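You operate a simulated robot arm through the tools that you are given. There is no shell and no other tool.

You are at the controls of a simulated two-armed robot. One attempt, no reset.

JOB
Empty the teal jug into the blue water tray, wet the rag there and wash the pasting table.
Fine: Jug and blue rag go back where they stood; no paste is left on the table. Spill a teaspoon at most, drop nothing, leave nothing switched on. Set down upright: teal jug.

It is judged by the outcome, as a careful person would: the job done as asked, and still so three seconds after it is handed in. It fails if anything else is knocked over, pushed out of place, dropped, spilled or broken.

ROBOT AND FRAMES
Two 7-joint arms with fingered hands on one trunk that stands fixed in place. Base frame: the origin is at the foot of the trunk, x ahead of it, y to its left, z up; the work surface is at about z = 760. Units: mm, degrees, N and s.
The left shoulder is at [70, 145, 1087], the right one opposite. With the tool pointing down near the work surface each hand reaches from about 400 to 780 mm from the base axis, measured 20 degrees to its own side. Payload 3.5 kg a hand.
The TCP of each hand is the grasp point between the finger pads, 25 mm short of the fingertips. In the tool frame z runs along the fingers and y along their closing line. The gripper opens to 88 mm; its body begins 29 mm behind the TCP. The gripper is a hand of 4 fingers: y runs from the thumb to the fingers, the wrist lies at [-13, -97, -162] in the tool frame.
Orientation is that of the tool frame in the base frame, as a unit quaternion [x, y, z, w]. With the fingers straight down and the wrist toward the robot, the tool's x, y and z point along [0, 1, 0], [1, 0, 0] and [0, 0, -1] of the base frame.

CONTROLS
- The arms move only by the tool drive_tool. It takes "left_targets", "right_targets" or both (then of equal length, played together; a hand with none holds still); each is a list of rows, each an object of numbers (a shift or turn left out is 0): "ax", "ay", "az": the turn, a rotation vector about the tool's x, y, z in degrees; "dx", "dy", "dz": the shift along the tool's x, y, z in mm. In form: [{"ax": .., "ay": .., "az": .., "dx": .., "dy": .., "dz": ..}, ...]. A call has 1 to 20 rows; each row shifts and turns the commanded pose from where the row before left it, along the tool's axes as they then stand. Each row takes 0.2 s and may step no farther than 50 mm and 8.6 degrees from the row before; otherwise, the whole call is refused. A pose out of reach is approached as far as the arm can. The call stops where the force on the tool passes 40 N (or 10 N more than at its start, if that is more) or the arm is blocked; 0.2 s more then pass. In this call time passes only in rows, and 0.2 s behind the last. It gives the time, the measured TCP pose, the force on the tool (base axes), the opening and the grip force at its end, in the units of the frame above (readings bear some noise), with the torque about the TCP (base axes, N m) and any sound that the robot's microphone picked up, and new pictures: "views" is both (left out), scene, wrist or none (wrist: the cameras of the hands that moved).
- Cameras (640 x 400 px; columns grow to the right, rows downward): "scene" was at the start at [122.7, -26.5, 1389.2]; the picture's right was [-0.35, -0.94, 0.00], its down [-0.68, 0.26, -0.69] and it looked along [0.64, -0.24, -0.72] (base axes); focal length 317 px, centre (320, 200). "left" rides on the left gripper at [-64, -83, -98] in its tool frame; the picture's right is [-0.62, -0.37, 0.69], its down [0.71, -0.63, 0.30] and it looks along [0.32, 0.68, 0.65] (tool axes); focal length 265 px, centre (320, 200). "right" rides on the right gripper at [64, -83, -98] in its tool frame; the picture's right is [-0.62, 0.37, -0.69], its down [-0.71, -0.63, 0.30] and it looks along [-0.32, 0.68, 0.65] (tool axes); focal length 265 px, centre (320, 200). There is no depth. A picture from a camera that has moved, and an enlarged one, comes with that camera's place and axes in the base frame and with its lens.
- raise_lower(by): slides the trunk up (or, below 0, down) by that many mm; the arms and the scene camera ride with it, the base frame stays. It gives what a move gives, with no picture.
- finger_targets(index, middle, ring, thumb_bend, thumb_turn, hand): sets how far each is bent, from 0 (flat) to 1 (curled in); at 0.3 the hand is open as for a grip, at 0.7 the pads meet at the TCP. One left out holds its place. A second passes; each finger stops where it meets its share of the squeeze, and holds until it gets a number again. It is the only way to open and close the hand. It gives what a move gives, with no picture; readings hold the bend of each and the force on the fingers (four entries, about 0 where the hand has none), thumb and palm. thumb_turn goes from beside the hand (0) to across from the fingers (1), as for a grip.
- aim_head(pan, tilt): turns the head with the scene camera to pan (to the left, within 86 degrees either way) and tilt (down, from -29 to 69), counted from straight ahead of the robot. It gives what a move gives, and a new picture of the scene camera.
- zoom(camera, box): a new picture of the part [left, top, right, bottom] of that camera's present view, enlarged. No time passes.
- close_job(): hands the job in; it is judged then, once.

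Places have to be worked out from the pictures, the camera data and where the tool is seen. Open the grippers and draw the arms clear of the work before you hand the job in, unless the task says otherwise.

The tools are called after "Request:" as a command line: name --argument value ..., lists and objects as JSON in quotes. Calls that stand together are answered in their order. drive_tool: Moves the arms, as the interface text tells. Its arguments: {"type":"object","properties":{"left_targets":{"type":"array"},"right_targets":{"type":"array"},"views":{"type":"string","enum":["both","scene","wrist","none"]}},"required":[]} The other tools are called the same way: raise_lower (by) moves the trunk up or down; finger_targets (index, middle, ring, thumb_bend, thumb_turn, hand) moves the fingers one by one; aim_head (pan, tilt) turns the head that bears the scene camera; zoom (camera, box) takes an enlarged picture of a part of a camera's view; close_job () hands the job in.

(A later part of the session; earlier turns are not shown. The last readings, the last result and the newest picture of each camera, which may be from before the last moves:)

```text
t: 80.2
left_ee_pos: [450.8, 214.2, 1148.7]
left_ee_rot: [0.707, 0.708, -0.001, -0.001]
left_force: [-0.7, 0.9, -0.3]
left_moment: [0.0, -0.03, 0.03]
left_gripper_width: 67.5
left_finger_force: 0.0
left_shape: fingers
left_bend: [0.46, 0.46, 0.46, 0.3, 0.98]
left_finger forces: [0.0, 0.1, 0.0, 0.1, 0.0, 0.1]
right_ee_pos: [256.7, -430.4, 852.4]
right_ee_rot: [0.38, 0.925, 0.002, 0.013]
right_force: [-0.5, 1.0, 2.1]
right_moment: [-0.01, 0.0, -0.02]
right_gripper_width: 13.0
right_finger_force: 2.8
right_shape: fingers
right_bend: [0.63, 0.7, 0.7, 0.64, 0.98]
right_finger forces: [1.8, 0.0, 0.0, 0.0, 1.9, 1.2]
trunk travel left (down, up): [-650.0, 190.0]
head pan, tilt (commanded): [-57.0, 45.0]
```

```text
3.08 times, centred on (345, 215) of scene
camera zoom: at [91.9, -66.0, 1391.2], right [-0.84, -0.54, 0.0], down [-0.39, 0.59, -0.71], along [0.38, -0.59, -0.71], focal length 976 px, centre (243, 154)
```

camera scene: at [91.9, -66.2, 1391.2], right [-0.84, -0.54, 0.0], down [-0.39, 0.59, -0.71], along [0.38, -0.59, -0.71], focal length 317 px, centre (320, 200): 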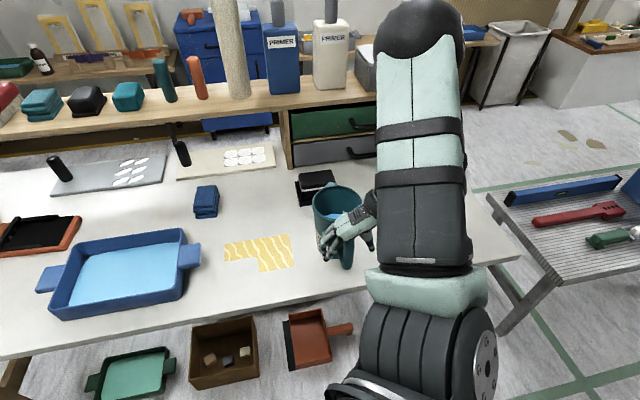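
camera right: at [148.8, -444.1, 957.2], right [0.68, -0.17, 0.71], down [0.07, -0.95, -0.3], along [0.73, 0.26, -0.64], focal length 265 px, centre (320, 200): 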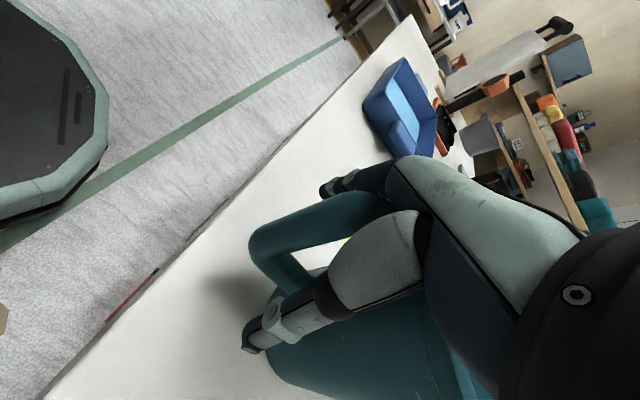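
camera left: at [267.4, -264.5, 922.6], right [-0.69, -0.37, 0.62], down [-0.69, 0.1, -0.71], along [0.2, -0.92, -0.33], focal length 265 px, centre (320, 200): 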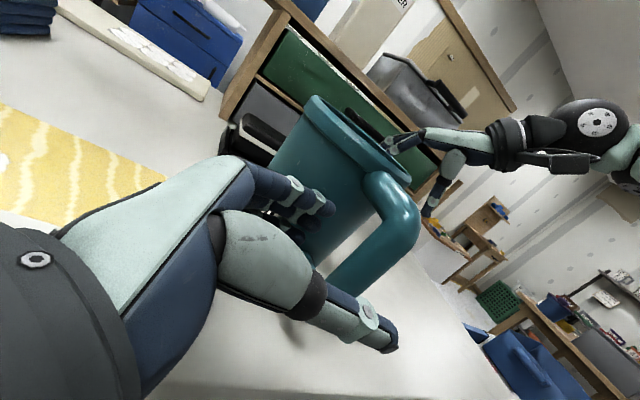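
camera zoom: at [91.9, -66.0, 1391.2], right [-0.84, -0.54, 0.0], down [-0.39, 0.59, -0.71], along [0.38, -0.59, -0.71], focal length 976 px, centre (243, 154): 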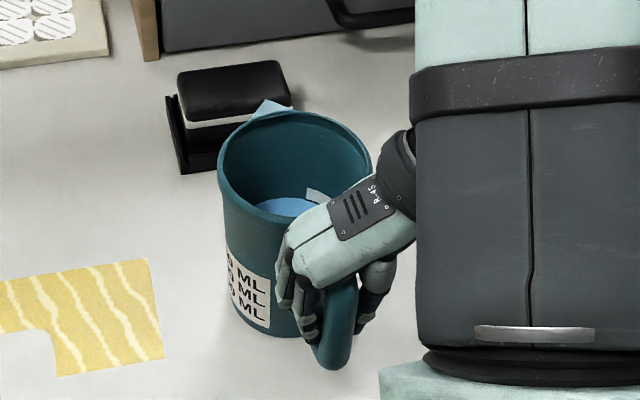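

Index and thumb now pinch the outer bar, while middle and ring are curling under the upper bar through the loop. I'll curl those two fully so they hook the bar up into the palm.

Request:
finger_targets --hand "right" --index 0.68 --middle 0.9 --ring 0.9 --thumb_bend 0.7

Request:
zoom --camera "right" --box '[160, 160, 400, 360]'

Request:
zoom --camera "scene" --box '[290, 150, 400, 280]'

```text
t: 81.2
left_ee_pos: [449.2, 213.6, 1148.7]
left_ee_rot: [0.707, 0.707, 0.0, -0.001]
left_force: [0.3, 0.6, 0.5]
left_moment: [0.05, 0.02, -0.02]
left_gripper_width: 67.4
left_finger_force: 0.0
left_shape: fingers
left_bend: [0.46, 0.46, 0.46, 0.3, 0.98]
left_finger forces: [0.0, 0.0, 0.1, 0.0, 0.0, 0.1]
right_ee_pos: [256.7, -430.7, 853.7]
right_ee_rot: [0.379, 0.925, 0.002, 0.013]
right_force: [1.0, -0.2, 0.8]
right_moment: [-0.05, -0.03, 0.02]
right_gripper_width: 11.9
right_finger_force: 4.0
right_shape: fingers
right_bend: [0.63, 0.9, 0.9, 0.65, 0.98]
right_finger forces: [2.8, 0.0, 0.1, 0.0, 3.4, 1.5]
trunk travel left (down, up): [-650.0, 190.0]
head pan, tilt (commanded): [-57.0, 45.0]
```

```text
2.00 times, centred on (280, 260) of right
camera zoom: at [149.2, -444.4, 948.9], right [0.68, -0.17, 0.71], down [0.07, -0.95, -0.3], along [0.73, 0.26, -0.64], focal length 531 px, centre (400, 80)
```

zoom: 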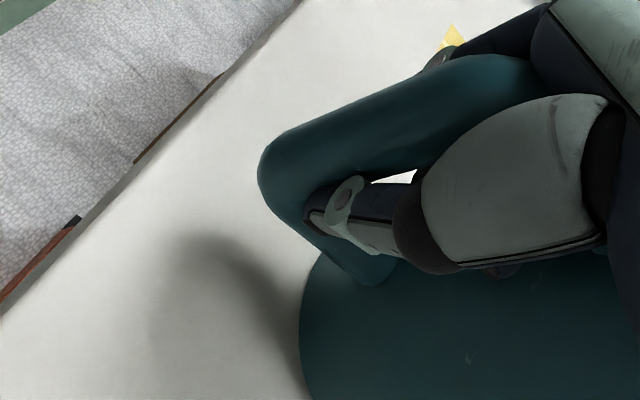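

```text
3.08 times, centred on (345, 215) of scene
camera zoom: at [92.0, -66.2, 1391.2], right [-0.84, -0.54, 0.0], down [-0.39, 0.59, -0.71], along [0.38, -0.59, -0.71], focal length 976 px, centre (243, 154)
```

zoom: 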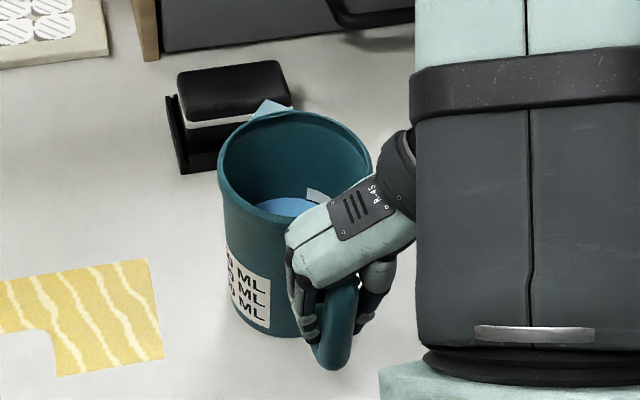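

Middle and ring are curled right through the loop. I'll close them fully and firm up the index and thumb pinch.

Request:
finger_targets --hand "right" --index 0.78 --middle 1.0 --ring 1.0 --thumb_bend 0.8

Request:
zoom --camera "right" --box '[160, 160, 400, 360]'

Request:
zoom --camera "scene" --box '[290, 150, 400, 280]'

```text
t: 82.2
left_ee_pos: [450.0, 213.8, 1148.2]
left_ee_rot: [0.707, 0.707, 0.0, -0.001]
left_force: [0.6, 0.0, -0.2]
left_moment: [0.0, 0.04, -0.02]
left_gripper_width: 67.2
left_finger_force: 0.0
left_shape: fingers
left_bend: [0.46, 0.46, 0.46, 0.3, 0.98]
left_finger forces: [0.1, 0.0, 0.0, 0.1, 0.0, 0.0]
right_ee_pos: [257.8, -430.1, 853.4]
right_ee_rot: [0.38, 0.925, 0.003, 0.013]
right_force: [0.4, -1.5, 0.3]
right_moment: [-0.26, 0.04, 0.02]
right_gripper_width: 8.7
right_finger_force: 15.3
right_shape: fingers
right_bend: [0.72, 0.99, 1.0, 0.68, 0.98]
right_finger forces: [8.8, 1.7, 1.5, 0.0, 11.4, 7.0]
trunk travel left (down, up): [-650.0, 190.0]
head pan, tilt (commanded): [-57.0, 45.0]
```

```text
2.00 times, centred on (280, 260) of right
camera zoom: at [149.2, -444.6, 948.7], right [0.68, -0.17, 0.71], down [0.07, -0.95, -0.3], along [0.73, 0.26, -0.64], focal length 531 px, centre (400, 80)
```

zoom: 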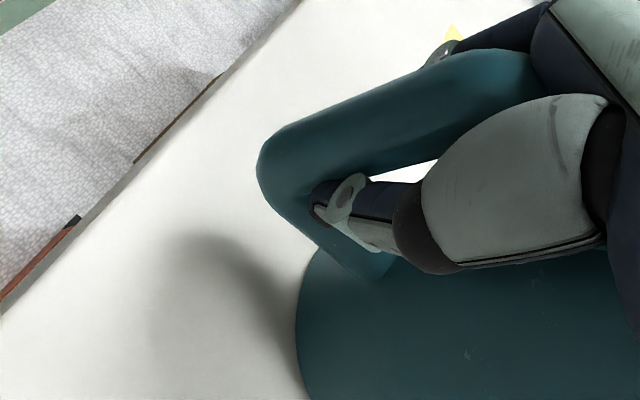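

```text
3.08 times, centred on (345, 215) of scene
camera zoom: at [92.1, -66.5, 1391.2], right [-0.84, -0.54, 0.0], down [-0.39, 0.59, -0.71], along [0.38, -0.59, -0.71], focal length 976 px, centre (243, 154)
```

zoom: 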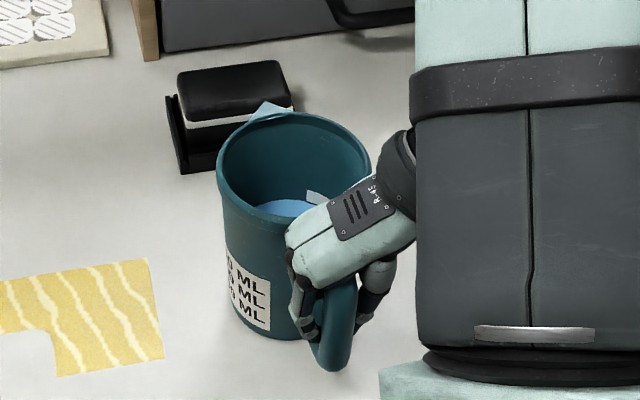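

The upper bar is now caged: palm 7 N, middle and ring about 1.6 N from beneath, index and thumb about 10 N on the sides. I'll firm it up once more and do a small test lift.

Request:
finger_targets --hand "right" --index 0.85 --middle 1.0 --ring 1.0 --thumb_bend 0.92

Request:
drive_tool --right_targets '[{"dz": -2}, {"dz": -3}, {"dz": -3}, {"dz": 0}]'

Request:
zoom --camera "right" --box '[160, 160, 400, 360]'

Request:
zoom --camera "scene" --box '[290, 150, 400, 280]'

```text
t: 83.2
left_ee_pos: [450.1, 214.2, 1147.5]
left_ee_rot: [0.708, 0.707, 0.0, 0.0]
left_force: [0.3, -0.5, -0.1]
left_moment: [-0.01, 0.02, -0.01]
left_gripper_width: 67.3
left_finger_force: 0.1
left_shape: fingers
left_bend: [0.46, 0.46, 0.46, 0.3, 0.98]
left_finger forces: [0.0, 0.0, 0.1, 0.0, 0.1, 0.1]
right_ee_pos: [257.1, -429.9, 852.7]
right_ee_rot: [0.378, 0.926, 0.002, 0.014]
right_force: [2.9, -1.3, 2.6]
right_moment: [-0.49, -0.67, 0.0]
right_gripper_width: 0.0
right_finger_force: 22.6
right_shape: fingers
right_bend: [0.73, 1.0, 1.0, 0.8, 1.0]
right_finger forces: [12.7, 1.4, 1.7, 0.1, 17.2, 13.2]
trunk travel left (down, up): [-650.0, 190.0]
head pan, tilt (commanded): [-57.0, 45.0]
```

```text
t: 84.2
left_ee_pos: [450.1, 213.4, 1148.1]
left_ee_rot: [0.707, 0.707, 0.0, -0.001]
left_force: [0.0, 0.2, -0.6]
left_moment: [0.02, 0.01, 0.0]
left_gripper_width: 67.2
left_finger_force: 0.1
left_shape: fingers
left_bend: [0.46, 0.46, 0.46, 0.3, 0.98]
left_finger forces: [0.0, 0.0, 0.1, 0.1, 0.0, 0.0]
right_ee_pos: [257.4, -429.4, 859.5]
right_ee_rot: [0.379, 0.925, 0.003, 0.012]
right_force: [0.1, 0.1, -2.8]
right_moment: [0.02, 0.04, -0.04]
right_gripper_width: 0.0
right_finger_force: 6.1
right_shape: fingers
right_bend: [0.73, 0.99, 0.99, 0.81, 1.0]
right_finger forces: [0.0, 2.4, 2.6, 0.0, 1.9, 5.7]
trunk travel left (down, up): [-650.0, 190.0]
head pan, tilt (commanded): [-57.0, 45.0]
camera scene: at [92.2, -66.8, 1391.1], right [-0.84, -0.54, 0.0], down [-0.39, 0.59, -0.71], along [0.38, -0.59, -0.71], focal length 317 px, centre (320, 200)
camera right: at [149.0, -444.3, 956.5], right [0.68, -0.17, 0.71], down [0.07, -0.95, -0.3], along [0.73, 0.26, -0.64], focal length 265 px, centre (320, 200)
```

scene: 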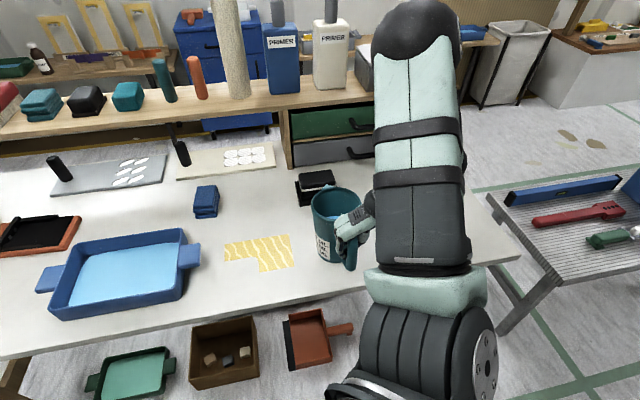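
right: 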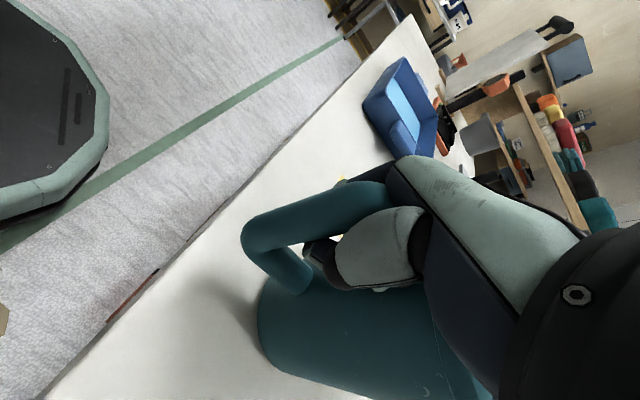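

```text
2.00 times, centred on (280, 260) of right
camera zoom: at [149.0, -444.3, 956.5], right [0.68, -0.17, 0.71], down [0.07, -0.95, -0.3], along [0.73, 0.26, -0.64], focal length 531 px, centre (400, 80)
```

zoom: 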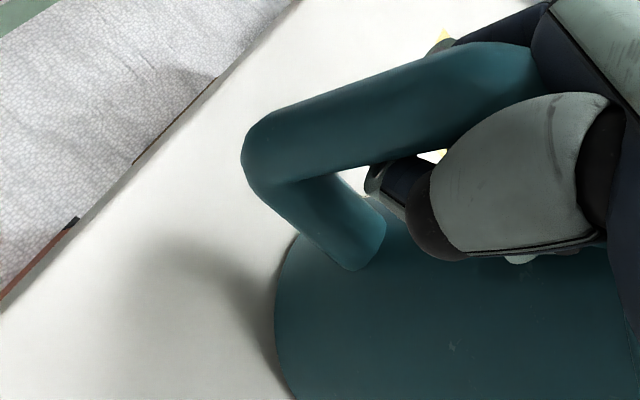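

```text
3.08 times, centred on (345, 215) of scene
camera zoom: at [92.2, -66.8, 1391.1], right [-0.84, -0.54, 0.0], down [-0.39, 0.59, -0.71], along [0.38, -0.59, -0.71], focal length 976 px, centre (243, 154)
```

zoom: 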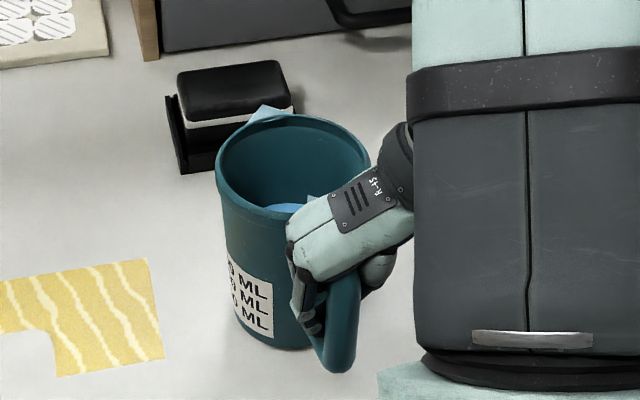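

The index and thumb slid off the outer bar, but the upper bar is hooked by the curled fingers, and part of the weight (2.8 N) now shows on the tool. I'll lift another 8 mm to see whether the cage holds it level.

Request:
drive_tool --right_targets '[{"dz": -2}, {"dz": -3}, {"dz": -3}, {"dz": 0}]'

Request:
zoom --camera "scene" --box '[290, 150, 400, 280]'

Request:
zoom --camera "right" --box '[160, 160, 400, 360]'

```text
t: 85.2
left_ee_pos: [450.4, 212.5, 1149.5]
left_ee_rot: [0.707, 0.707, 0.0, -0.001]
left_force: [0.1, 0.1, 0.1]
left_moment: [0.0, 0.01, 0.01]
left_gripper_width: 67.5
left_finger_force: 0.1
left_shape: fingers
left_bend: [0.46, 0.46, 0.46, 0.3, 0.98]
left_finger forces: [0.0, 0.1, 0.0, 0.0, 0.0, 0.1]
right_ee_pos: [256.0, -429.1, 868.6]
right_ee_rot: [0.379, 0.925, 0.002, 0.013]
right_force: [-0.2, 0.0, -4.3]
right_moment: [0.17, 0.17, 0.02]
right_gripper_width: 0.1
right_finger_force: 7.3
right_shape: fingers
right_bend: [0.73, 0.99, 0.99, 0.83, 1.0]
right_finger forces: [0.1, 3.4, 5.4, 0.1, 0.5, 5.0]
trunk travel left (down, up): [-650.0, 190.0]
head pan, tilt (commanded): [-57.0, 45.0]
camera scene: at [92.4, -66.9, 1391.1], right [-0.84, -0.54, 0.0], down [-0.39, 0.59, -0.71], along [0.38, -0.59, -0.71], focal length 317 px, centre (320, 200)
camera right: at [148.6, -444.3, 964.4], right [0.68, -0.17, 0.71], down [0.07, -0.95, -0.3], along [0.73, 0.26, -0.64], focal length 265 px, centre (320, 200)
```

scene: 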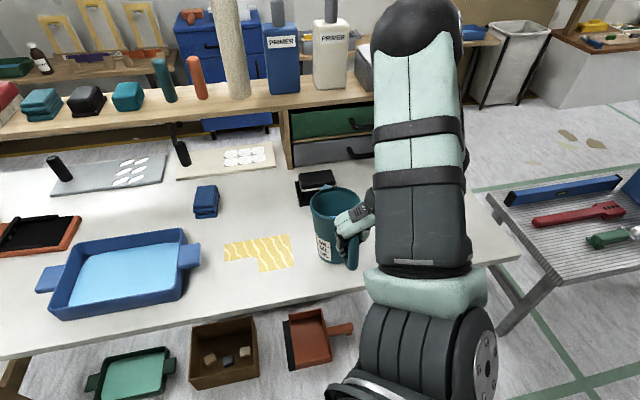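
right: 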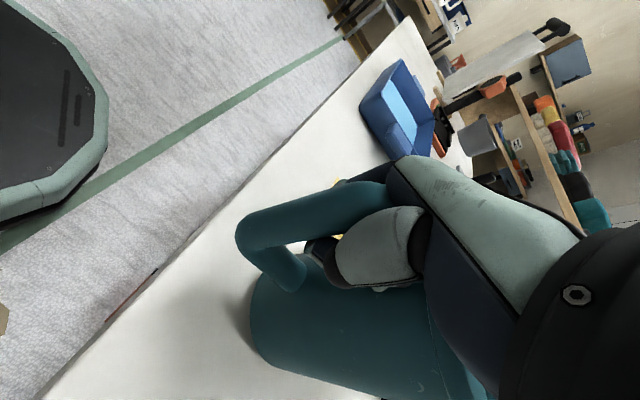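

```text
3.08 times, centred on (345, 215) of scene
camera zoom: at [92.4, -66.9, 1391.1], right [-0.84, -0.54, 0.0], down [-0.39, 0.59, -0.71], along [0.38, -0.59, -0.71], focal length 976 px, centre (243, 154)
```

zoom: 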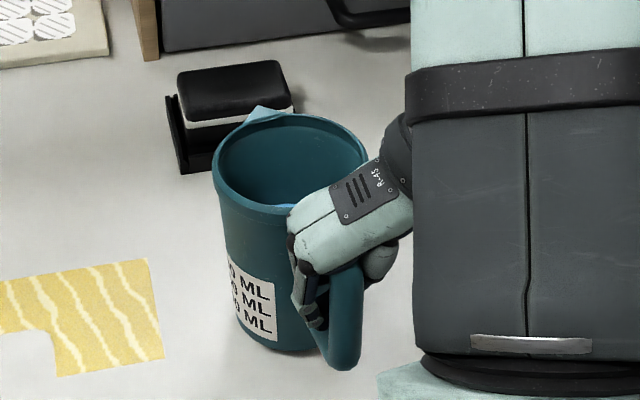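

```text
2.00 times, centred on (280, 260) of right
camera zoom: at [148.6, -444.3, 964.4], right [0.68, -0.17, 0.71], down [0.07, -0.95, -0.3], along [0.73, 0.26, -0.64], focal length 531 px, centre (400, 80)
```

zoom: 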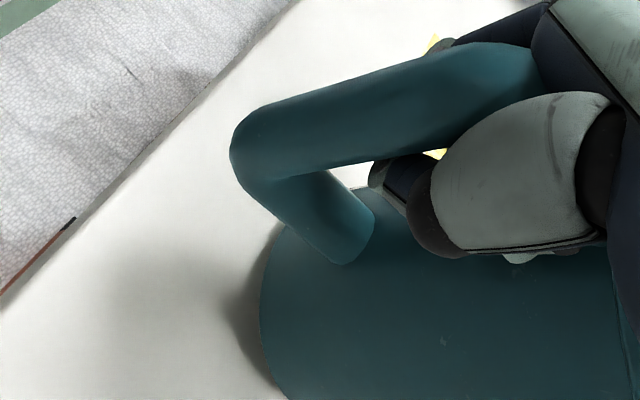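

The cage is working: ring 5.4 N and middle 3.4 N lift from below, the palm presses 5 N from above, and the moment of 0.24 Nm is carried by the hand. I'll lift further and watch the tilt.

Request:
drive_tool --right_targets '[{"dz": -3}, {"dz": -3}, {"dz": -3}, {"dz": -3}, {"dz": 0}]'

Request:
zoom --camera "scene" --box '[290, 150, 400, 280]'

Request:
zoom --camera "right" --box '[160, 160, 400, 400]'

```text
t: 86.4
left_ee_pos: [449.9, 214.5, 1148.3]
left_ee_rot: [0.707, 0.707, 0.001, -0.001]
left_force: [-0.4, 0.2, 0.2]
left_moment: [-0.01, 0.02, -0.01]
left_gripper_width: 67.0
left_finger_force: 0.0
left_shape: fingers
left_bend: [0.46, 0.46, 0.46, 0.3, 0.98]
left_finger forces: [0.0, 0.0, 0.0, 0.0, 0.1, 0.0]
right_ee_pos: [257.1, -429.7, 881.2]
right_ee_rot: [0.38, 0.925, 0.002, 0.013]
right_force: [-0.3, -0.1, -4.9]
right_moment: [0.15, 0.22, 0.01]
right_gripper_width: 0.3
right_finger_force: 7.4
right_shape: fingers
right_bend: [0.73, 0.99, 0.99, 0.83, 1.0]
right_finger forces: [0.1, 3.4, 5.6, 0.1, 0.5, 5.0]
trunk travel left (down, up): [-650.0, 190.0]
head pan, tilt (commanded): [-57.0, 45.0]
camera scene: at [92.4, -67.0, 1391.1], right [-0.84, -0.54, 0.0], down [-0.39, 0.59, -0.71], along [0.38, -0.59, -0.71], focal length 317 px, centre (320, 200)
camera right: at [148.9, -444.1, 976.0], right [0.68, -0.17, 0.71], down [0.07, -0.95, -0.3], along [0.73, 0.26, -0.64], focal length 265 px, centre (320, 200)
```

scene: 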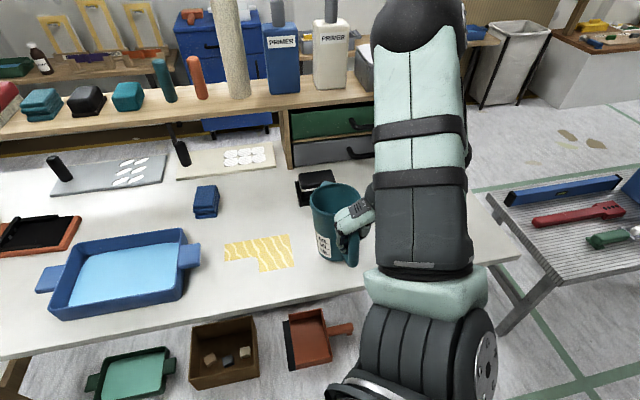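
right: 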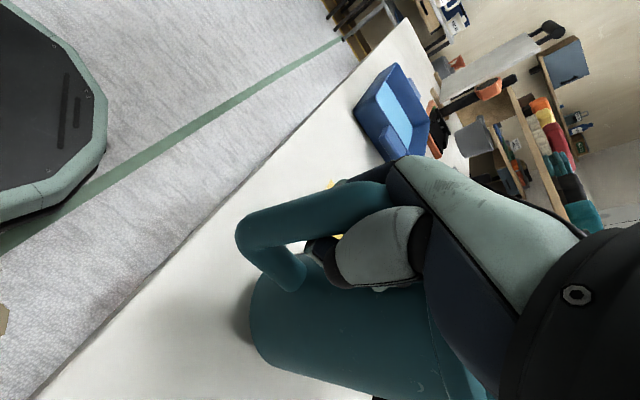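

```text
3.08 times, centred on (345, 215) of scene
camera zoom: at [92.4, -67.0, 1391.1], right [-0.84, -0.54, 0.0], down [-0.39, 0.59, -0.71], along [0.38, -0.59, -0.71], focal length 976 px, centre (243, 154)
```

zoom: 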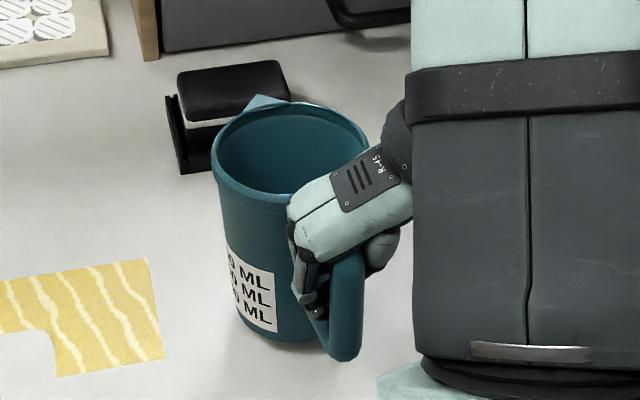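

```text
1.67 times, centred on (280, 280) of right
camera zoom: at [148.9, -444.1, 976.0], right [0.68, -0.17, 0.71], down [0.07, -0.95, -0.3], along [0.73, 0.26, -0.64], focal length 442 px, centre (387, 67)
```

zoom: 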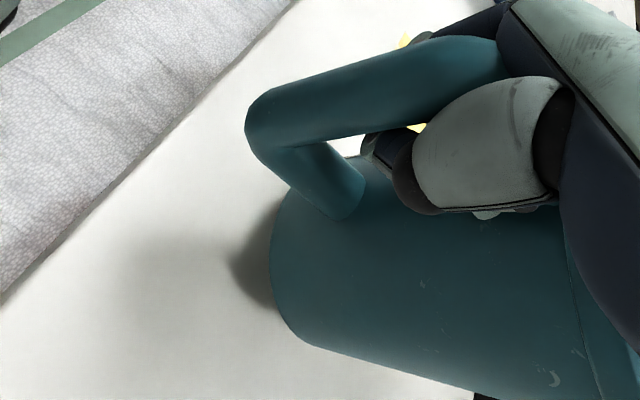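

The jug is fully off the table: 4.9 N total, about 0.27 Nm carried steadily by ring, middle and palm, with only a few degrees of tilt. I'll lift it straight up smoothly to clear everything.

Request:
drive_tool --right_targets '[{"dz": -5}, {"dz": -8}, {"dz": -10}, {"dz": -12}, {"dz": -12}, {"dz": -12}, {"dz": -12}, {"dz": -12}, {"dz": -10}, {"dz": -7}, {"dz": -4}, {"dz": 0}]'

Request:
zoom --camera "scene" --box '[270, 100, 410, 260]'

```text
t: 89.0
left_ee_pos: [449.5, 213.5, 1148.9]
left_ee_rot: [0.707, 0.707, 0.0, -0.002]
left_force: [0.3, -0.3, 0.3]
left_moment: [0.02, -0.01, -0.01]
left_gripper_width: 67.3
left_finger_force: 0.0
left_shape: fingers
left_bend: [0.46, 0.46, 0.46, 0.3, 0.98]
left_finger forces: [0.0, 0.0, 0.0, 0.0, 0.0, 0.0]
right_ee_pos: [252.9, -429.0, 983.1]
right_ee_rot: [0.379, 0.925, 0.002, 0.013]
right_force: [-1.1, -0.6, -4.2]
right_moment: [0.14, 0.16, -0.01]
right_gripper_width: 0.2
right_finger_force: 7.5
right_shape: fingers
right_bend: [0.73, 0.99, 0.99, 0.83, 1.0]
right_finger forces: [0.0, 3.6, 6.1, 0.1, 0.6, 5.0]
trunk travel left (down, up): [-650.0, 190.0]
head pan, tilt (commanded): [-57.0, 45.0]
camera scene: at [92.4, -66.9, 1391.1], right [-0.84, -0.54, 0.0], down [-0.39, 0.59, -0.71], along [0.38, -0.59, -0.71], focal length 317 px, centre (320, 200)
camera right: at [145.9, -443.4, 1079.7], right [0.68, -0.17, 0.71], down [0.07, -0.95, -0.3], along [0.73, 0.26, -0.64], focal length 265 px, centre (320, 200)
```

scene: 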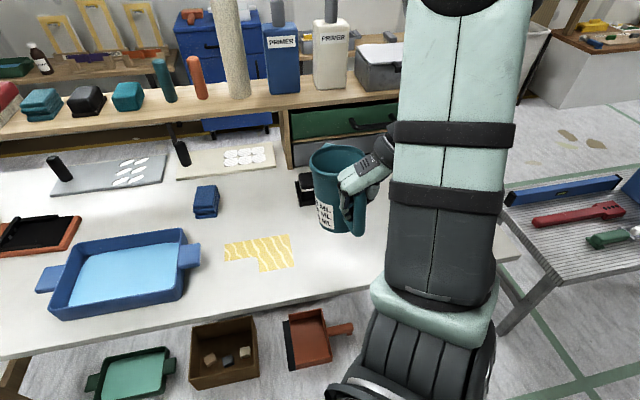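
right: 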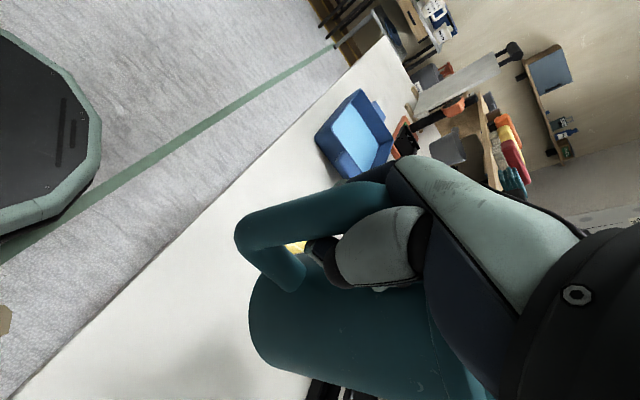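

```text
2.50 times, centred on (340, 180) of scene
camera zoom: at [92.4, -66.9, 1391.1], right [-0.84, -0.54, 0.0], down [-0.39, 0.59, -0.71], along [0.38, -0.59, -0.71], focal length 793 px, centre (270, 250)
```

zoom: 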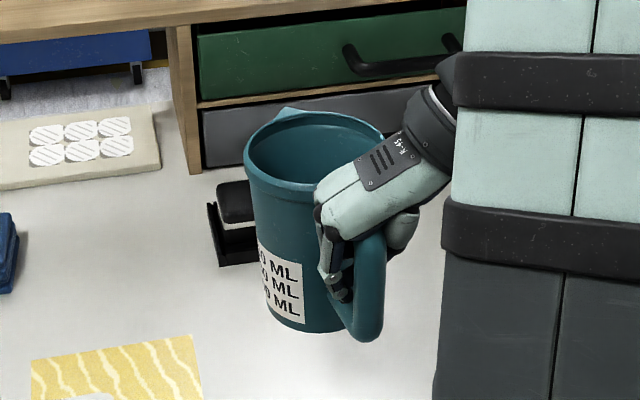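

The jug hangs steadily at z≈983. I'll carry it smoothly toward the tray, turning the hand gradually to the neutral heading on the way.

Request:
drive_tool --right_targets '[{"az": 2, "dx": 0.2, "dy": 10}, {"az": 2, "dx": 1.1, "dy": 18}, {"az": 2, "dx": 2.4, "dy": 24.9}, {"az": 2, "dx": 3.2, "dy": 24.8}, {"az": 2, "dx": 4.1, "dy": 24.7}, {"az": 2, "dx": 4.9, "dy": 24.5}, {"az": 2, "dx": 5.8, "dy": 24.3}, {"az": 2, "dx": 6.6, "dy": 24.1}, {"az": 2, "dx": 7.5, "dy": 23.9}, {"az": 2, "dx": 8.3, "dy": 23.6}, {"az": 2, "dx": 6, "dy": 15}, {"az": 2, "dx": 3, "dy": 7}]'

```text
t: 91.6
left_ee_pos: [450.4, 213.5, 1148.6]
left_ee_rot: [0.707, 0.707, -0.001, -0.001]
left_force: [0.1, -0.3, 0.0]
left_moment: [-0.03, 0.01, 0.0]
left_gripper_width: 67.4
left_finger_force: 0.0
left_shape: fingers
left_bend: [0.46, 0.46, 0.46, 0.3, 0.98]
left_finger forces: [0.0, 0.0, 0.0, 0.0, 0.2, 0.1]
right_ee_pos: [426.6, -246.4, 988.3]
right_ee_rot: [0.564, 0.826, 0.005, 0.012]
right_force: [-0.8, 0.7, -3.3]
right_moment: [0.21, 0.14, -0.05]
right_gripper_width: 0.1
right_finger_force: 8.1
right_shape: fingers
right_bend: [0.73, 0.99, 0.99, 0.83, 1.0]
right_finger forces: [0.0, 4.0, 6.6, 0.1, 0.9, 4.9]
trunk travel left (down, up): [-650.0, 190.0]
head pan, tilt (commanded): [-57.0, 45.0]
camera scene: at [92.5, -66.2, 1391.2], right [-0.84, -0.54, 0.0], down [-0.39, 0.59, -0.71], along [0.38, -0.59, -0.71], focal length 317 px, centre (320, 200)
camera right: at [321.8, -216.1, 1084.2], right [0.55, -0.44, 0.71], down [-0.32, -0.9, -0.31], along [0.77, -0.06, -0.63], focal length 265 px, centre (320, 200)
```

scene: 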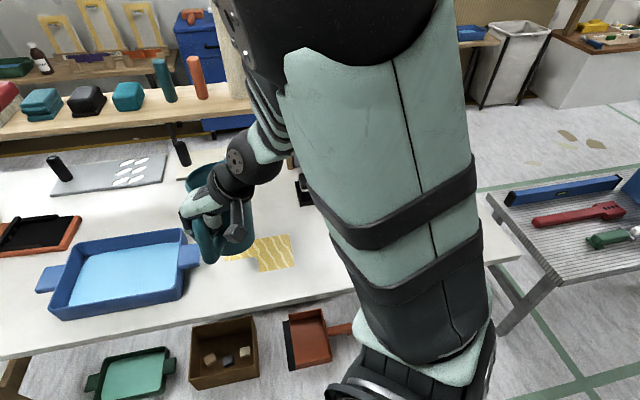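
right: 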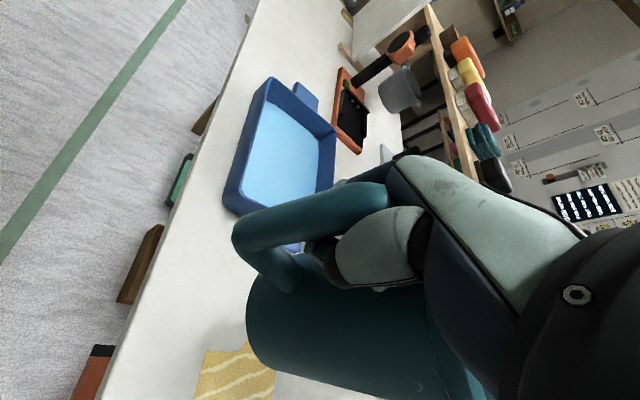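

That went smoothly. I'll continue the carry to the pre-pour position at the tray, finishing with the neutral heading.

Request:
drive_tool --right_targets '[{"az": 1.8, "dx": 4.4, "dy": 9}, {"az": 1.8, "dx": 9.3, "dy": 17.7}, {"az": 1.8, "dx": 14.8, "dy": 26.1}, {"az": 1.8, "dx": 15.6, "dy": 25.6}, {"az": 1.8, "dx": 16.4, "dy": 25.1}, {"az": 1.8, "dx": 17.2, "dy": 24.6}, {"az": 1.8, "dx": 17.9, "dy": 24.1}, {"az": 1.8, "dx": 18.7, "dy": 23.5}, {"az": 1.8, "dx": 19.4, "dy": 22.9}, {"az": 1.8, "dx": 20.1, "dy": 22.3}, {"az": 1.8, "dx": 20.8, "dy": 21.6}, {"az": 1.5, "dx": 13.6, "dy": 13.3}, {"dx": 7.3, "dy": 6.8}, {"dx": 0}]' --views "wrist"

Request:
aim_head --pan -18 --tilt 42

```text
t: 94.6
left_ee_pos: [449.3, 213.0, 1148.3]
left_ee_rot: [0.707, 0.707, 0.0, -0.001]
left_force: [0.2, -0.2, -0.4]
left_moment: [-0.03, 0.0, -0.01]
left_gripper_width: 67.3
left_finger_force: 0.1
left_shape: fingers
left_bend: [0.46, 0.46, 0.46, 0.3, 0.98]
left_finger forces: [0.0, 0.0, 0.0, 0.0, 0.0, 0.0]
right_ee_pos: [654.4, -17.9, 994.7]
right_ee_rot: [0.717, 0.697, 0.018, -0.002]
right_force: [-0.3, 0.4, -5.0]
right_moment: [0.24, -0.01, 0.01]
right_gripper_width: 0.1
right_finger_force: 9.1
right_shape: fingers
right_bend: [0.73, 0.99, 0.99, 0.83, 1.0]
right_finger forces: [0.0, 4.4, 7.1, 0.1, 1.0, 5.0]
trunk travel left (down, up): [-650.0, 190.0]
head pan, tilt (commanded): [-57.0, 45.0]
camera right: at [569.9, 44.5, 1094.8], right [0.33, -0.65, 0.68], down [-0.64, -0.69, -0.34], along [0.69, -0.33, -0.65], focal length 265 px, centre (320, 200)
```

right: 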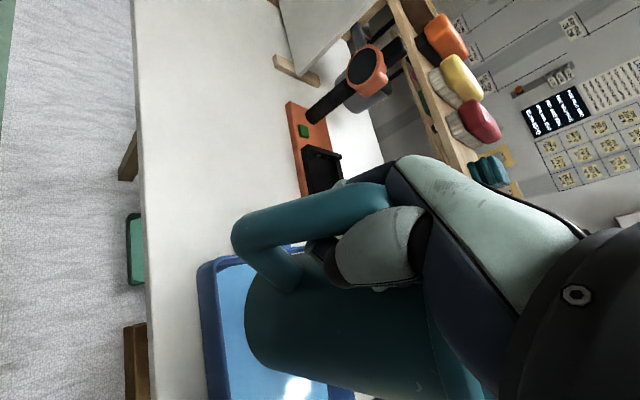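

```text
t: 95.6
left_ee_pos: [451.1, 213.5, 1147.8]
left_ee_rot: [0.707, 0.708, 0.0, -0.001]
left_force: [-0.2, -0.6, -0.7]
left_moment: [-0.01, 0.01, -0.02]
left_gripper_width: 67.4
left_finger_force: 0.1
left_shape: fingers
left_bend: [0.46, 0.46, 0.46, 0.3, 0.98]
left_finger forces: [0.0, 0.1, 0.0, 0.1, 0.0, 0.0]
right_ee_pos: [654.0, -19.4, 993.7]
right_ee_rot: [0.718, 0.696, 0.015, -0.002]
right_force: [0.1, 0.3, -4.2]
right_moment: [0.21, 0.04, 0.01]
right_gripper_width: 0.0
right_finger_force: 9.1
right_shape: fingers
right_bend: [0.73, 0.99, 0.99, 0.83, 1.0]
right_finger forces: [0.1, 4.4, 7.1, 0.0, 1.0, 5.1]
trunk travel left (down, up): [-650.0, 190.0]
head pan, tilt (commanded): [-18.0, 42.0]
camera scene: at [128.1, -24.0, 1395.4], right [-0.31, -0.95, 0.0], down [-0.64, 0.21, -0.74], along [0.71, -0.23, -0.67], focal length 317 px, centre (320, 200)
```

scene: 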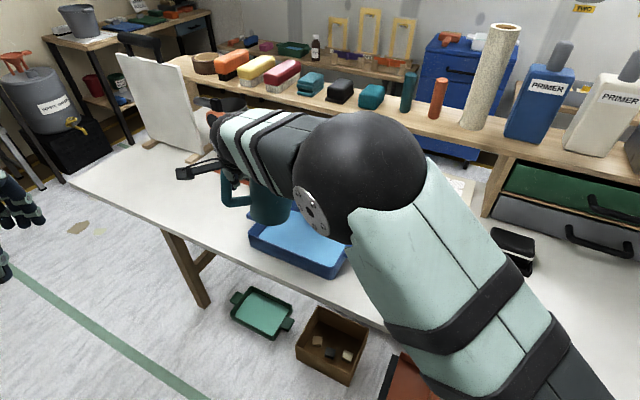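

The jug is over the tray's left half. The arm blocks the head camera, so I'll turn the parked left hand to let its wrist camera watch the tray and the jug.

Request:
drive_tool --left_targets '[{"az": 8.4}, {"az": 8.4}, {"az": 8.4}, {"az": 8.4}, {"az": 8.4}, {"az": 8.4}, {"az": 8.4}, {"az": 8.4}, {"az": 8.4}, {"az": 0}]' --views "wrist"

```text
t: 97.8
left_ee_pos: [450.1, 215.1, 1147.4]
left_ee_rot: [0.992, 0.123, -0.001, 0.0]
left_force: [0.0, 0.7, 0.1]
left_moment: [-0.02, 0.03, -0.01]
left_gripper_width: 67.4
left_finger_force: 0.1
left_shape: fingers
left_bend: [0.46, 0.46, 0.46, 0.3, 0.98]
left_finger forces: [0.0, 0.1, 0.0, 0.0, 0.1, 0.0]
right_ee_pos: [652.8, -19.4, 991.4]
right_ee_rot: [0.717, 0.697, 0.015, -0.002]
right_force: [-0.6, 0.0, -3.8]
right_moment: [0.23, -0.01, -0.03]
right_gripper_width: 0.0
right_finger_force: 8.9
right_shape: fingers
right_bend: [0.73, 0.99, 0.99, 0.83, 1.0]
right_finger forces: [0.0, 4.4, 7.2, 0.0, 1.0, 5.2]
trunk travel left (down, up): [-650.0, 190.0]
head pan, tilt (commanded): [-18.0, 42.0]
camera left: at [367.3, 279.5, 1247.2], right [-0.69, 0.21, -0.69], down [0.54, 0.79, -0.3], along [0.48, -0.58, -0.65], focal length 265 px, centre (320, 200)
```

left: 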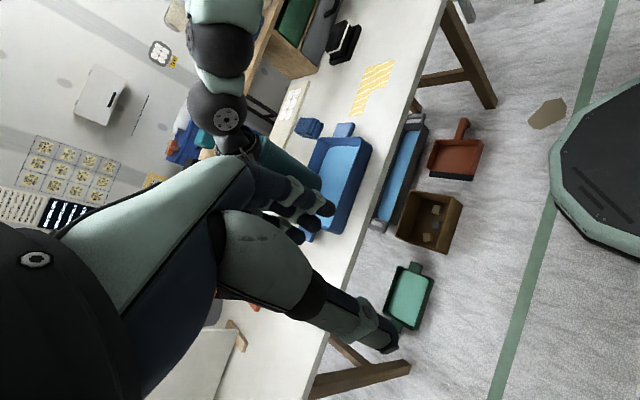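

My own left fingers block part of the view. I'll curl them in and raise that hand a bit for a clearer look.

Request:
finger_targets --hand "left" --index 1.0 --middle 1.0 --ring 1.0 --thumb_bend 0.3

Request:
drive_tool --left_targets '[{"dx": 25, "dy": 5, "dz": -30}, {"dx": 25, "dy": 5, "dz": -30}, {"dx": 15, "dy": 5, "dz": -30}]' --views "wrist"

```text
t: 98.8
left_ee_pos: [450.2, 215.2, 1147.9]
left_ee_rot: [0.992, 0.126, -0.001, 0.0]
left_force: [-0.2, -1.2, 0.7]
left_moment: [0.01, -0.01, 0.02]
left_gripper_width: 52.8
left_finger_force: 0.0
left_shape: fingers
left_bend: [1.0, 1.0, 1.0, 0.3, 0.98]
left_finger forces: [0.0, 0.1, 0.1, 0.0, 0.0, 0.0]
right_ee_pos: [654.2, -18.4, 991.7]
right_ee_rot: [0.718, 0.696, 0.014, -0.002]
right_force: [0.2, -0.5, -4.3]
right_moment: [0.23, 0.02, -0.01]
right_gripper_width: 0.2
right_finger_force: 8.9
right_shape: fingers
right_bend: [0.73, 0.99, 0.99, 0.83, 1.0]
right_finger forces: [0.0, 4.4, 7.2, 0.1, 1.0, 5.2]
trunk travel left (down, up): [-650.0, 190.0]
head pan, tilt (commanded): [-18.0, 42.0]
```

```text
t: 99.7
left_ee_pos: [519.8, 216.8, 1235.0]
left_ee_rot: [0.992, 0.127, 0.009, 0.001]
left_force: [7.6, -16.1, -17.0]
left_moment: [0.45, -0.81, 0.95]
left_gripper_width: 52.8
left_finger_force: 0.0
left_shape: fingers
left_bend: [1.0, 1.0, 1.0, 0.3, 0.98]
left_finger forces: [0.0, 0.0, 0.0, 0.0, 0.0, 0.0]
right_ee_pos: [654.5, -21.3, 990.0]
right_ee_rot: [0.718, 0.696, 0.014, -0.007]
right_force: [0.5, -0.4, -4.3]
right_moment: [0.24, 0.0, -0.03]
right_gripper_width: 0.0
right_finger_force: 9.1
right_shape: fingers
right_bend: [0.73, 0.99, 0.99, 0.83, 1.0]
right_finger forces: [0.0, 4.5, 7.4, 0.0, 1.1, 5.3]
trunk travel left (down, up): [-650.0, 190.0]
head pan, tilt (commanded): [-18.0, 42.0]
stopped in row 3 (left hand): the force on the tool passed its limit at 95 N (the readings are from after the stop); the commanded pose is now the measured one
camera left: at [434.6, 279.8, 1333.4], right [-0.68, 0.2, -0.71], down [0.54, 0.79, -0.3], along [0.5, -0.58, -0.64], focal length 265 px, centre (320, 200)
```

left: 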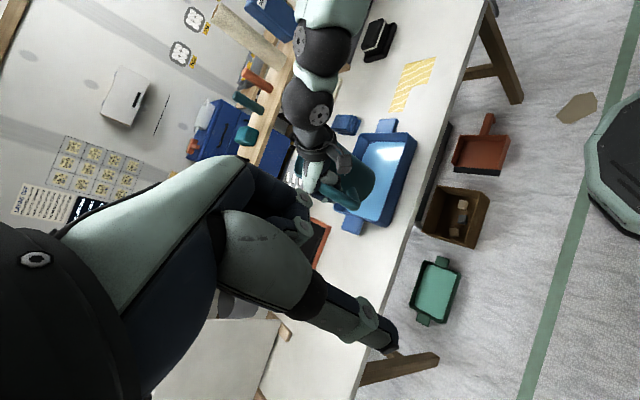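

The left hand bumped into something as it rose, probably the arms touching. I'll back it off the way it came right away.

Request:
drive_tool --left_targets '[{"dx": -8, "dz": 15}, {"dx": -15, "dz": 25}, {"dx": 0}]' --views "both"

```text
t: 100.5
left_ee_pos: [498.1, 210.0, 1194.1]
left_ee_rot: [0.992, 0.127, 0.009, 0.002]
left_force: [-0.1, -0.5, -0.1]
left_moment: [0.0, 0.0, -0.01]
left_gripper_width: 52.8
left_finger_force: 0.0
left_shape: fingers
left_bend: [1.0, 1.0, 1.0, 0.3, 0.98]
left_finger forces: [0.1, 0.1, 0.0, 0.1, 0.0, 0.1]
right_ee_pos: [654.0, -21.4, 991.9]
right_ee_rot: [0.719, 0.695, 0.015, -0.004]
right_force: [-0.2, 0.2, -4.6]
right_moment: [0.19, 0.03, -0.01]
right_gripper_width: 0.0
right_finger_force: 8.9
right_shape: fingers
right_bend: [0.73, 0.99, 0.99, 0.83, 1.0]
right_finger forces: [0.1, 4.5, 7.4, 0.0, 1.1, 5.1]
trunk travel left (down, up): [-650.0, 190.0]
head pan, tilt (commanded): [-18.0, 42.0]
camera scene: at [128.6, -24.0, 1395.4], right [-0.31, -0.95, 0.0], down [-0.64, 0.21, -0.74], along [0.71, -0.23, -0.67], focal length 317 px, centre (320, 200)
camera left: at [413.3, 275.1, 1292.7], right [-0.68, 0.2, -0.7], down [0.54, 0.79, -0.3], along [0.5, -0.58, -0.65], focal length 265 px, centre (320, 200)
```

scene: 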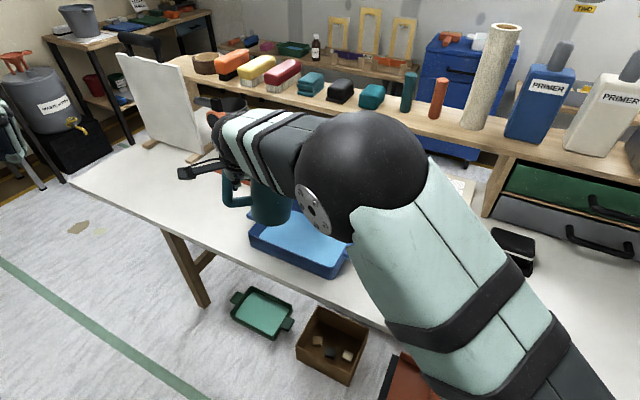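
left: 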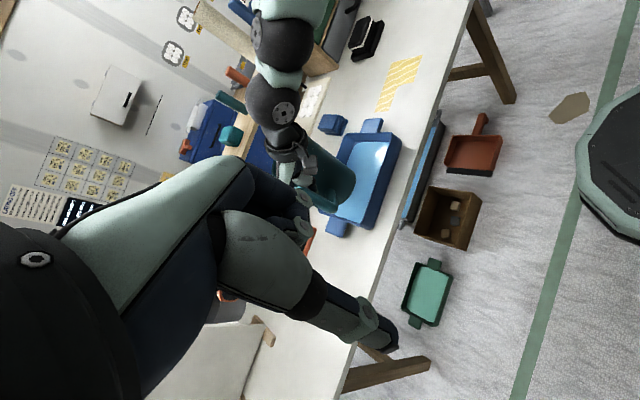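

Clear again, and this wrist view shows the jug and tray well. I'll zoom in.

Request:
zoom --camera "left" --box '[260, 90, 460, 250]'

```text
2.50 times, centred on (360, 170) of left
camera zoom: at [413.3, 275.1, 1292.7], right [-0.68, 0.2, -0.7], down [0.54, 0.79, -0.3], along [0.5, -0.58, -0.65], focal length 664 px, centre (220, 275)
```

zoom: 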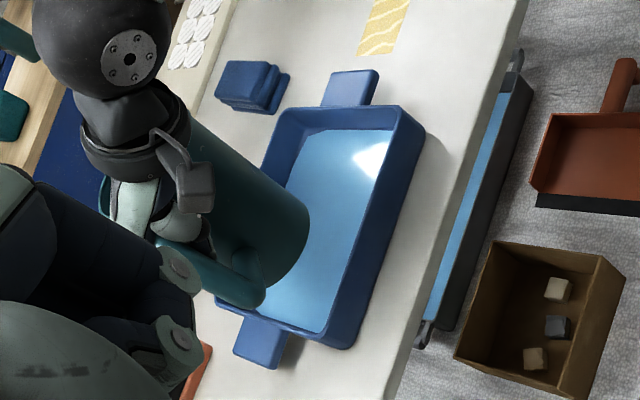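

The geometry matches my estimate, with the lip at about 146 mm along -x and 60 mm above the TCP. I'll begin tilting: first to about 50° with the TCP held, which is before any water should flow.

Request:
drive_tool --right_targets '[{"ay": 3}, {"ay": 4}, {"ay": 4}, {"ay": 4}, {"ay": 4}, {"ay": 4}, {"ay": 4}, {"ay": 4}, {"ay": 3}, {"ay": 0}]' --views "scene"

Request:
zoom --camera "left" --box '[260, 90, 460, 250]'

```text
t: 102.7
left_ee_pos: [496.9, 210.4, 1195.6]
left_ee_rot: [0.992, 0.125, 0.008, 0.001]
left_force: [0.7, 0.3, 0.5]
left_moment: [0.01, -0.01, 0.0]
left_gripper_width: 52.7
left_finger_force: 0.1
left_shape: fingers
left_bend: [1.0, 1.0, 1.0, 0.3, 0.98]
left_finger forces: [0.0, 0.0, 0.0, 0.1, 0.1, 0.0]
right_ee_pos: [653.6, -19.3, 992.0]
right_ee_rot: [0.681, 0.666, 0.225, -0.206]
right_force: [-0.6, 0.3, -3.4]
right_moment: [0.14, 0.02, -0.01]
right_gripper_width: 0.1
right_finger_force: 6.8
right_shape: fingers
right_bend: [0.73, 0.99, 0.99, 0.83, 1.0]
right_finger forces: [0.1, 4.2, 5.1, 0.1, 0.5, 3.9]
trunk travel left (down, up): [-650.0, 190.0]
head pan, tilt (commanded): [-18.0, 42.0]
camera scene: at [128.1, -23.6, 1395.4], right [-0.31, -0.95, 0.0], down [-0.64, 0.21, -0.74], along [0.71, -0.23, -0.67], focal length 317 px, centre (320, 200)
```

scene: 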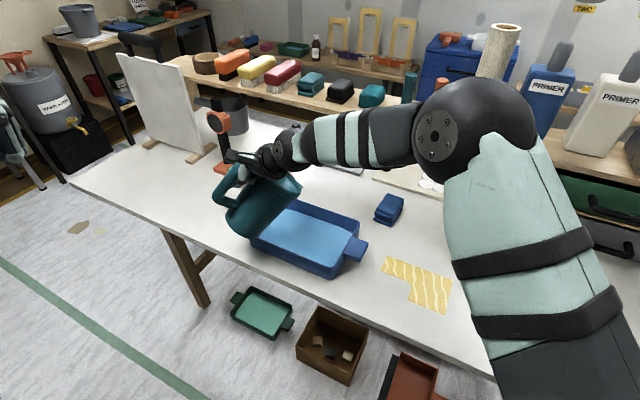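

```text
2.50 times, centred on (360, 170) of left
camera zoom: at [413.1, 275.5, 1292.9], right [-0.68, 0.2, -0.7], down [0.54, 0.79, -0.3], along [0.5, -0.58, -0.65], focal length 664 px, centre (220, 275)
```

zoom: 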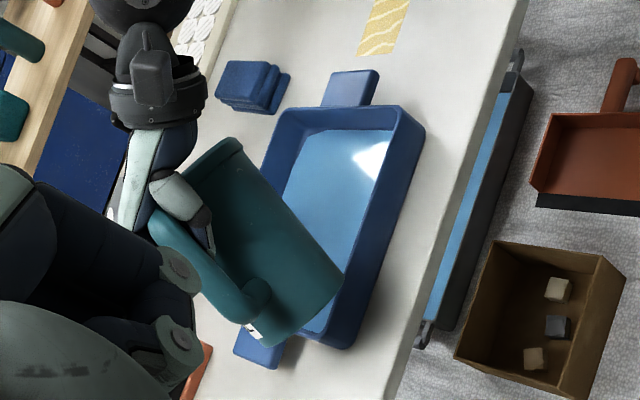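

The tilt is about 34° and the jug is stable. I'll zoom the head camera on the lip and tray.

Request:
zoom --camera "scene" --box '[190, 120, 390, 290]'

```text
2.35 times, centred on (290, 205) of scene
camera zoom: at [128.1, -23.6, 1395.4], right [-0.31, -0.95, 0.0], down [-0.64, 0.21, -0.74], along [0.71, -0.23, -0.67], focal length 746 px, centre (391, 188)
```

zoom: 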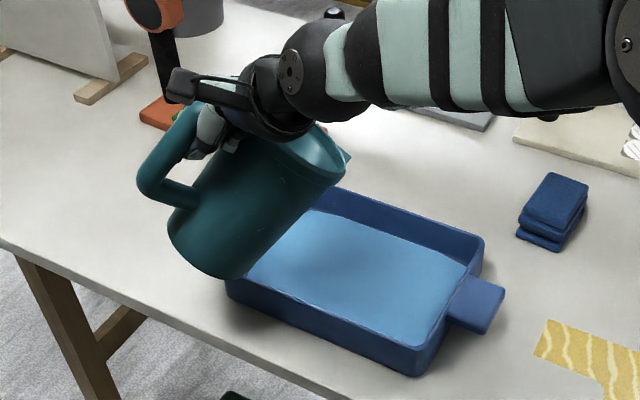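

The lip now sits near [650,-151,955], well inside the tray outline. I'll continue tilting slowly while shifting to keep the lip over the middle of the tray.

Request:
drive_tool --right_targets '[{"ay": 3, "dx": -2.3, "dz": -1.6}, {"ay": 3, "dx": -2.2, "dz": -1.7}, {"ay": 3, "dx": -2.1, "dz": -1.8}, {"ay": 3, "dx": -2.0, "dz": -1.9}, {"ay": 3, "dx": -1.9, "dz": -2.0}, {"ay": 3, "dx": -1.8, "dz": -2.1}, {"ay": 2, "dx": -2.0, "dz": -2.5}, {"ay": 2, "dx": -1.9, "dz": -2.6}, {"ay": 2, "dx": -1.8, "dz": -2.7}, {"ay": 0}]' --views "scene"

Request:
zoom --camera "scene" --box '[190, 120, 390, 290]'

Request:
zoom --camera "left" --box '[260, 90, 460, 250]'

```text
t: 104.9
left_ee_pos: [497.1, 210.3, 1195.9]
left_ee_rot: [0.992, 0.125, 0.008, 0.002]
left_force: [-0.3, 0.5, -1.0]
left_moment: [-0.01, -0.01, -0.01]
left_gripper_width: 52.7
left_finger_force: 0.1
left_shape: fingers
left_bend: [1.0, 1.0, 1.0, 0.3, 0.98]
left_finger forces: [0.0, 0.1, 0.0, 0.1, 0.1, 0.1]
right_ee_pos: [652.1, -44.6, 991.1]
right_ee_rot: [0.62, 0.608, 0.361, -0.34]
right_force: [0.1, 0.3, -5.5]
right_moment: [0.03, 0.02, -0.02]
right_gripper_width: 0.1
right_finger_force: 8.6
right_shape: fingers
right_bend: [0.73, 0.99, 1.0, 0.83, 1.0]
right_finger forces: [0.0, 3.6, 3.8, 0.0, 5.9, 3.2]
trunk travel left (down, up): [-650.0, 190.0]
head pan, tilt (commanded): [-18.0, 42.0]
camera scene: at [128.1, -23.6, 1395.4], right [-0.31, -0.95, 0.0], down [-0.64, 0.21, -0.74], along [0.71, -0.23, -0.67], focal length 317 px, centre (320, 200)
```

scene: 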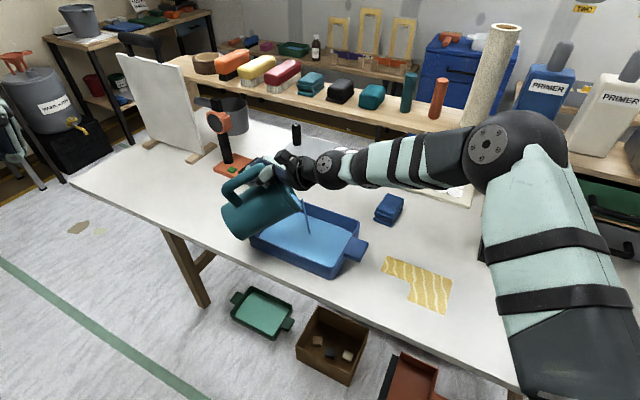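

```text
2.35 times, centred on (290, 205) of scene
camera zoom: at [128.1, -23.6, 1395.4], right [-0.31, -0.95, 0.0], down [-0.64, 0.21, -0.74], along [0.71, -0.23, -0.67], focal length 746 px, centre (391, 188)
```

zoom: 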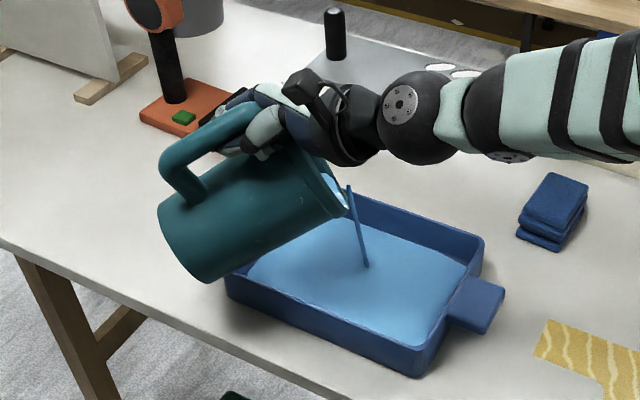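

```text
2.50 times, centred on (360, 170) of left
camera zoom: at [413.1, 275.5, 1292.9], right [-0.68, 0.2, -0.7], down [0.54, 0.79, -0.3], along [0.5, -0.58, -0.65], focal length 664 px, centre (220, 275)
```

zoom: 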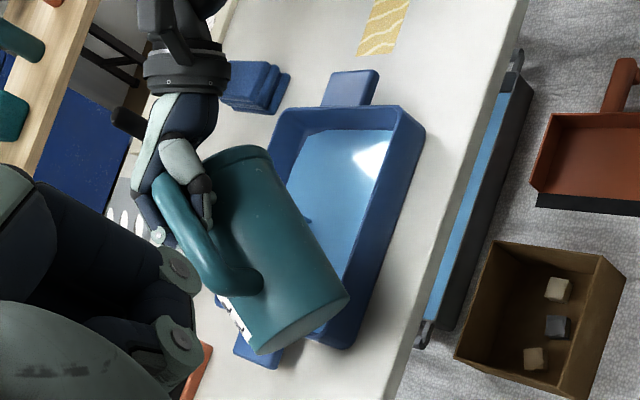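

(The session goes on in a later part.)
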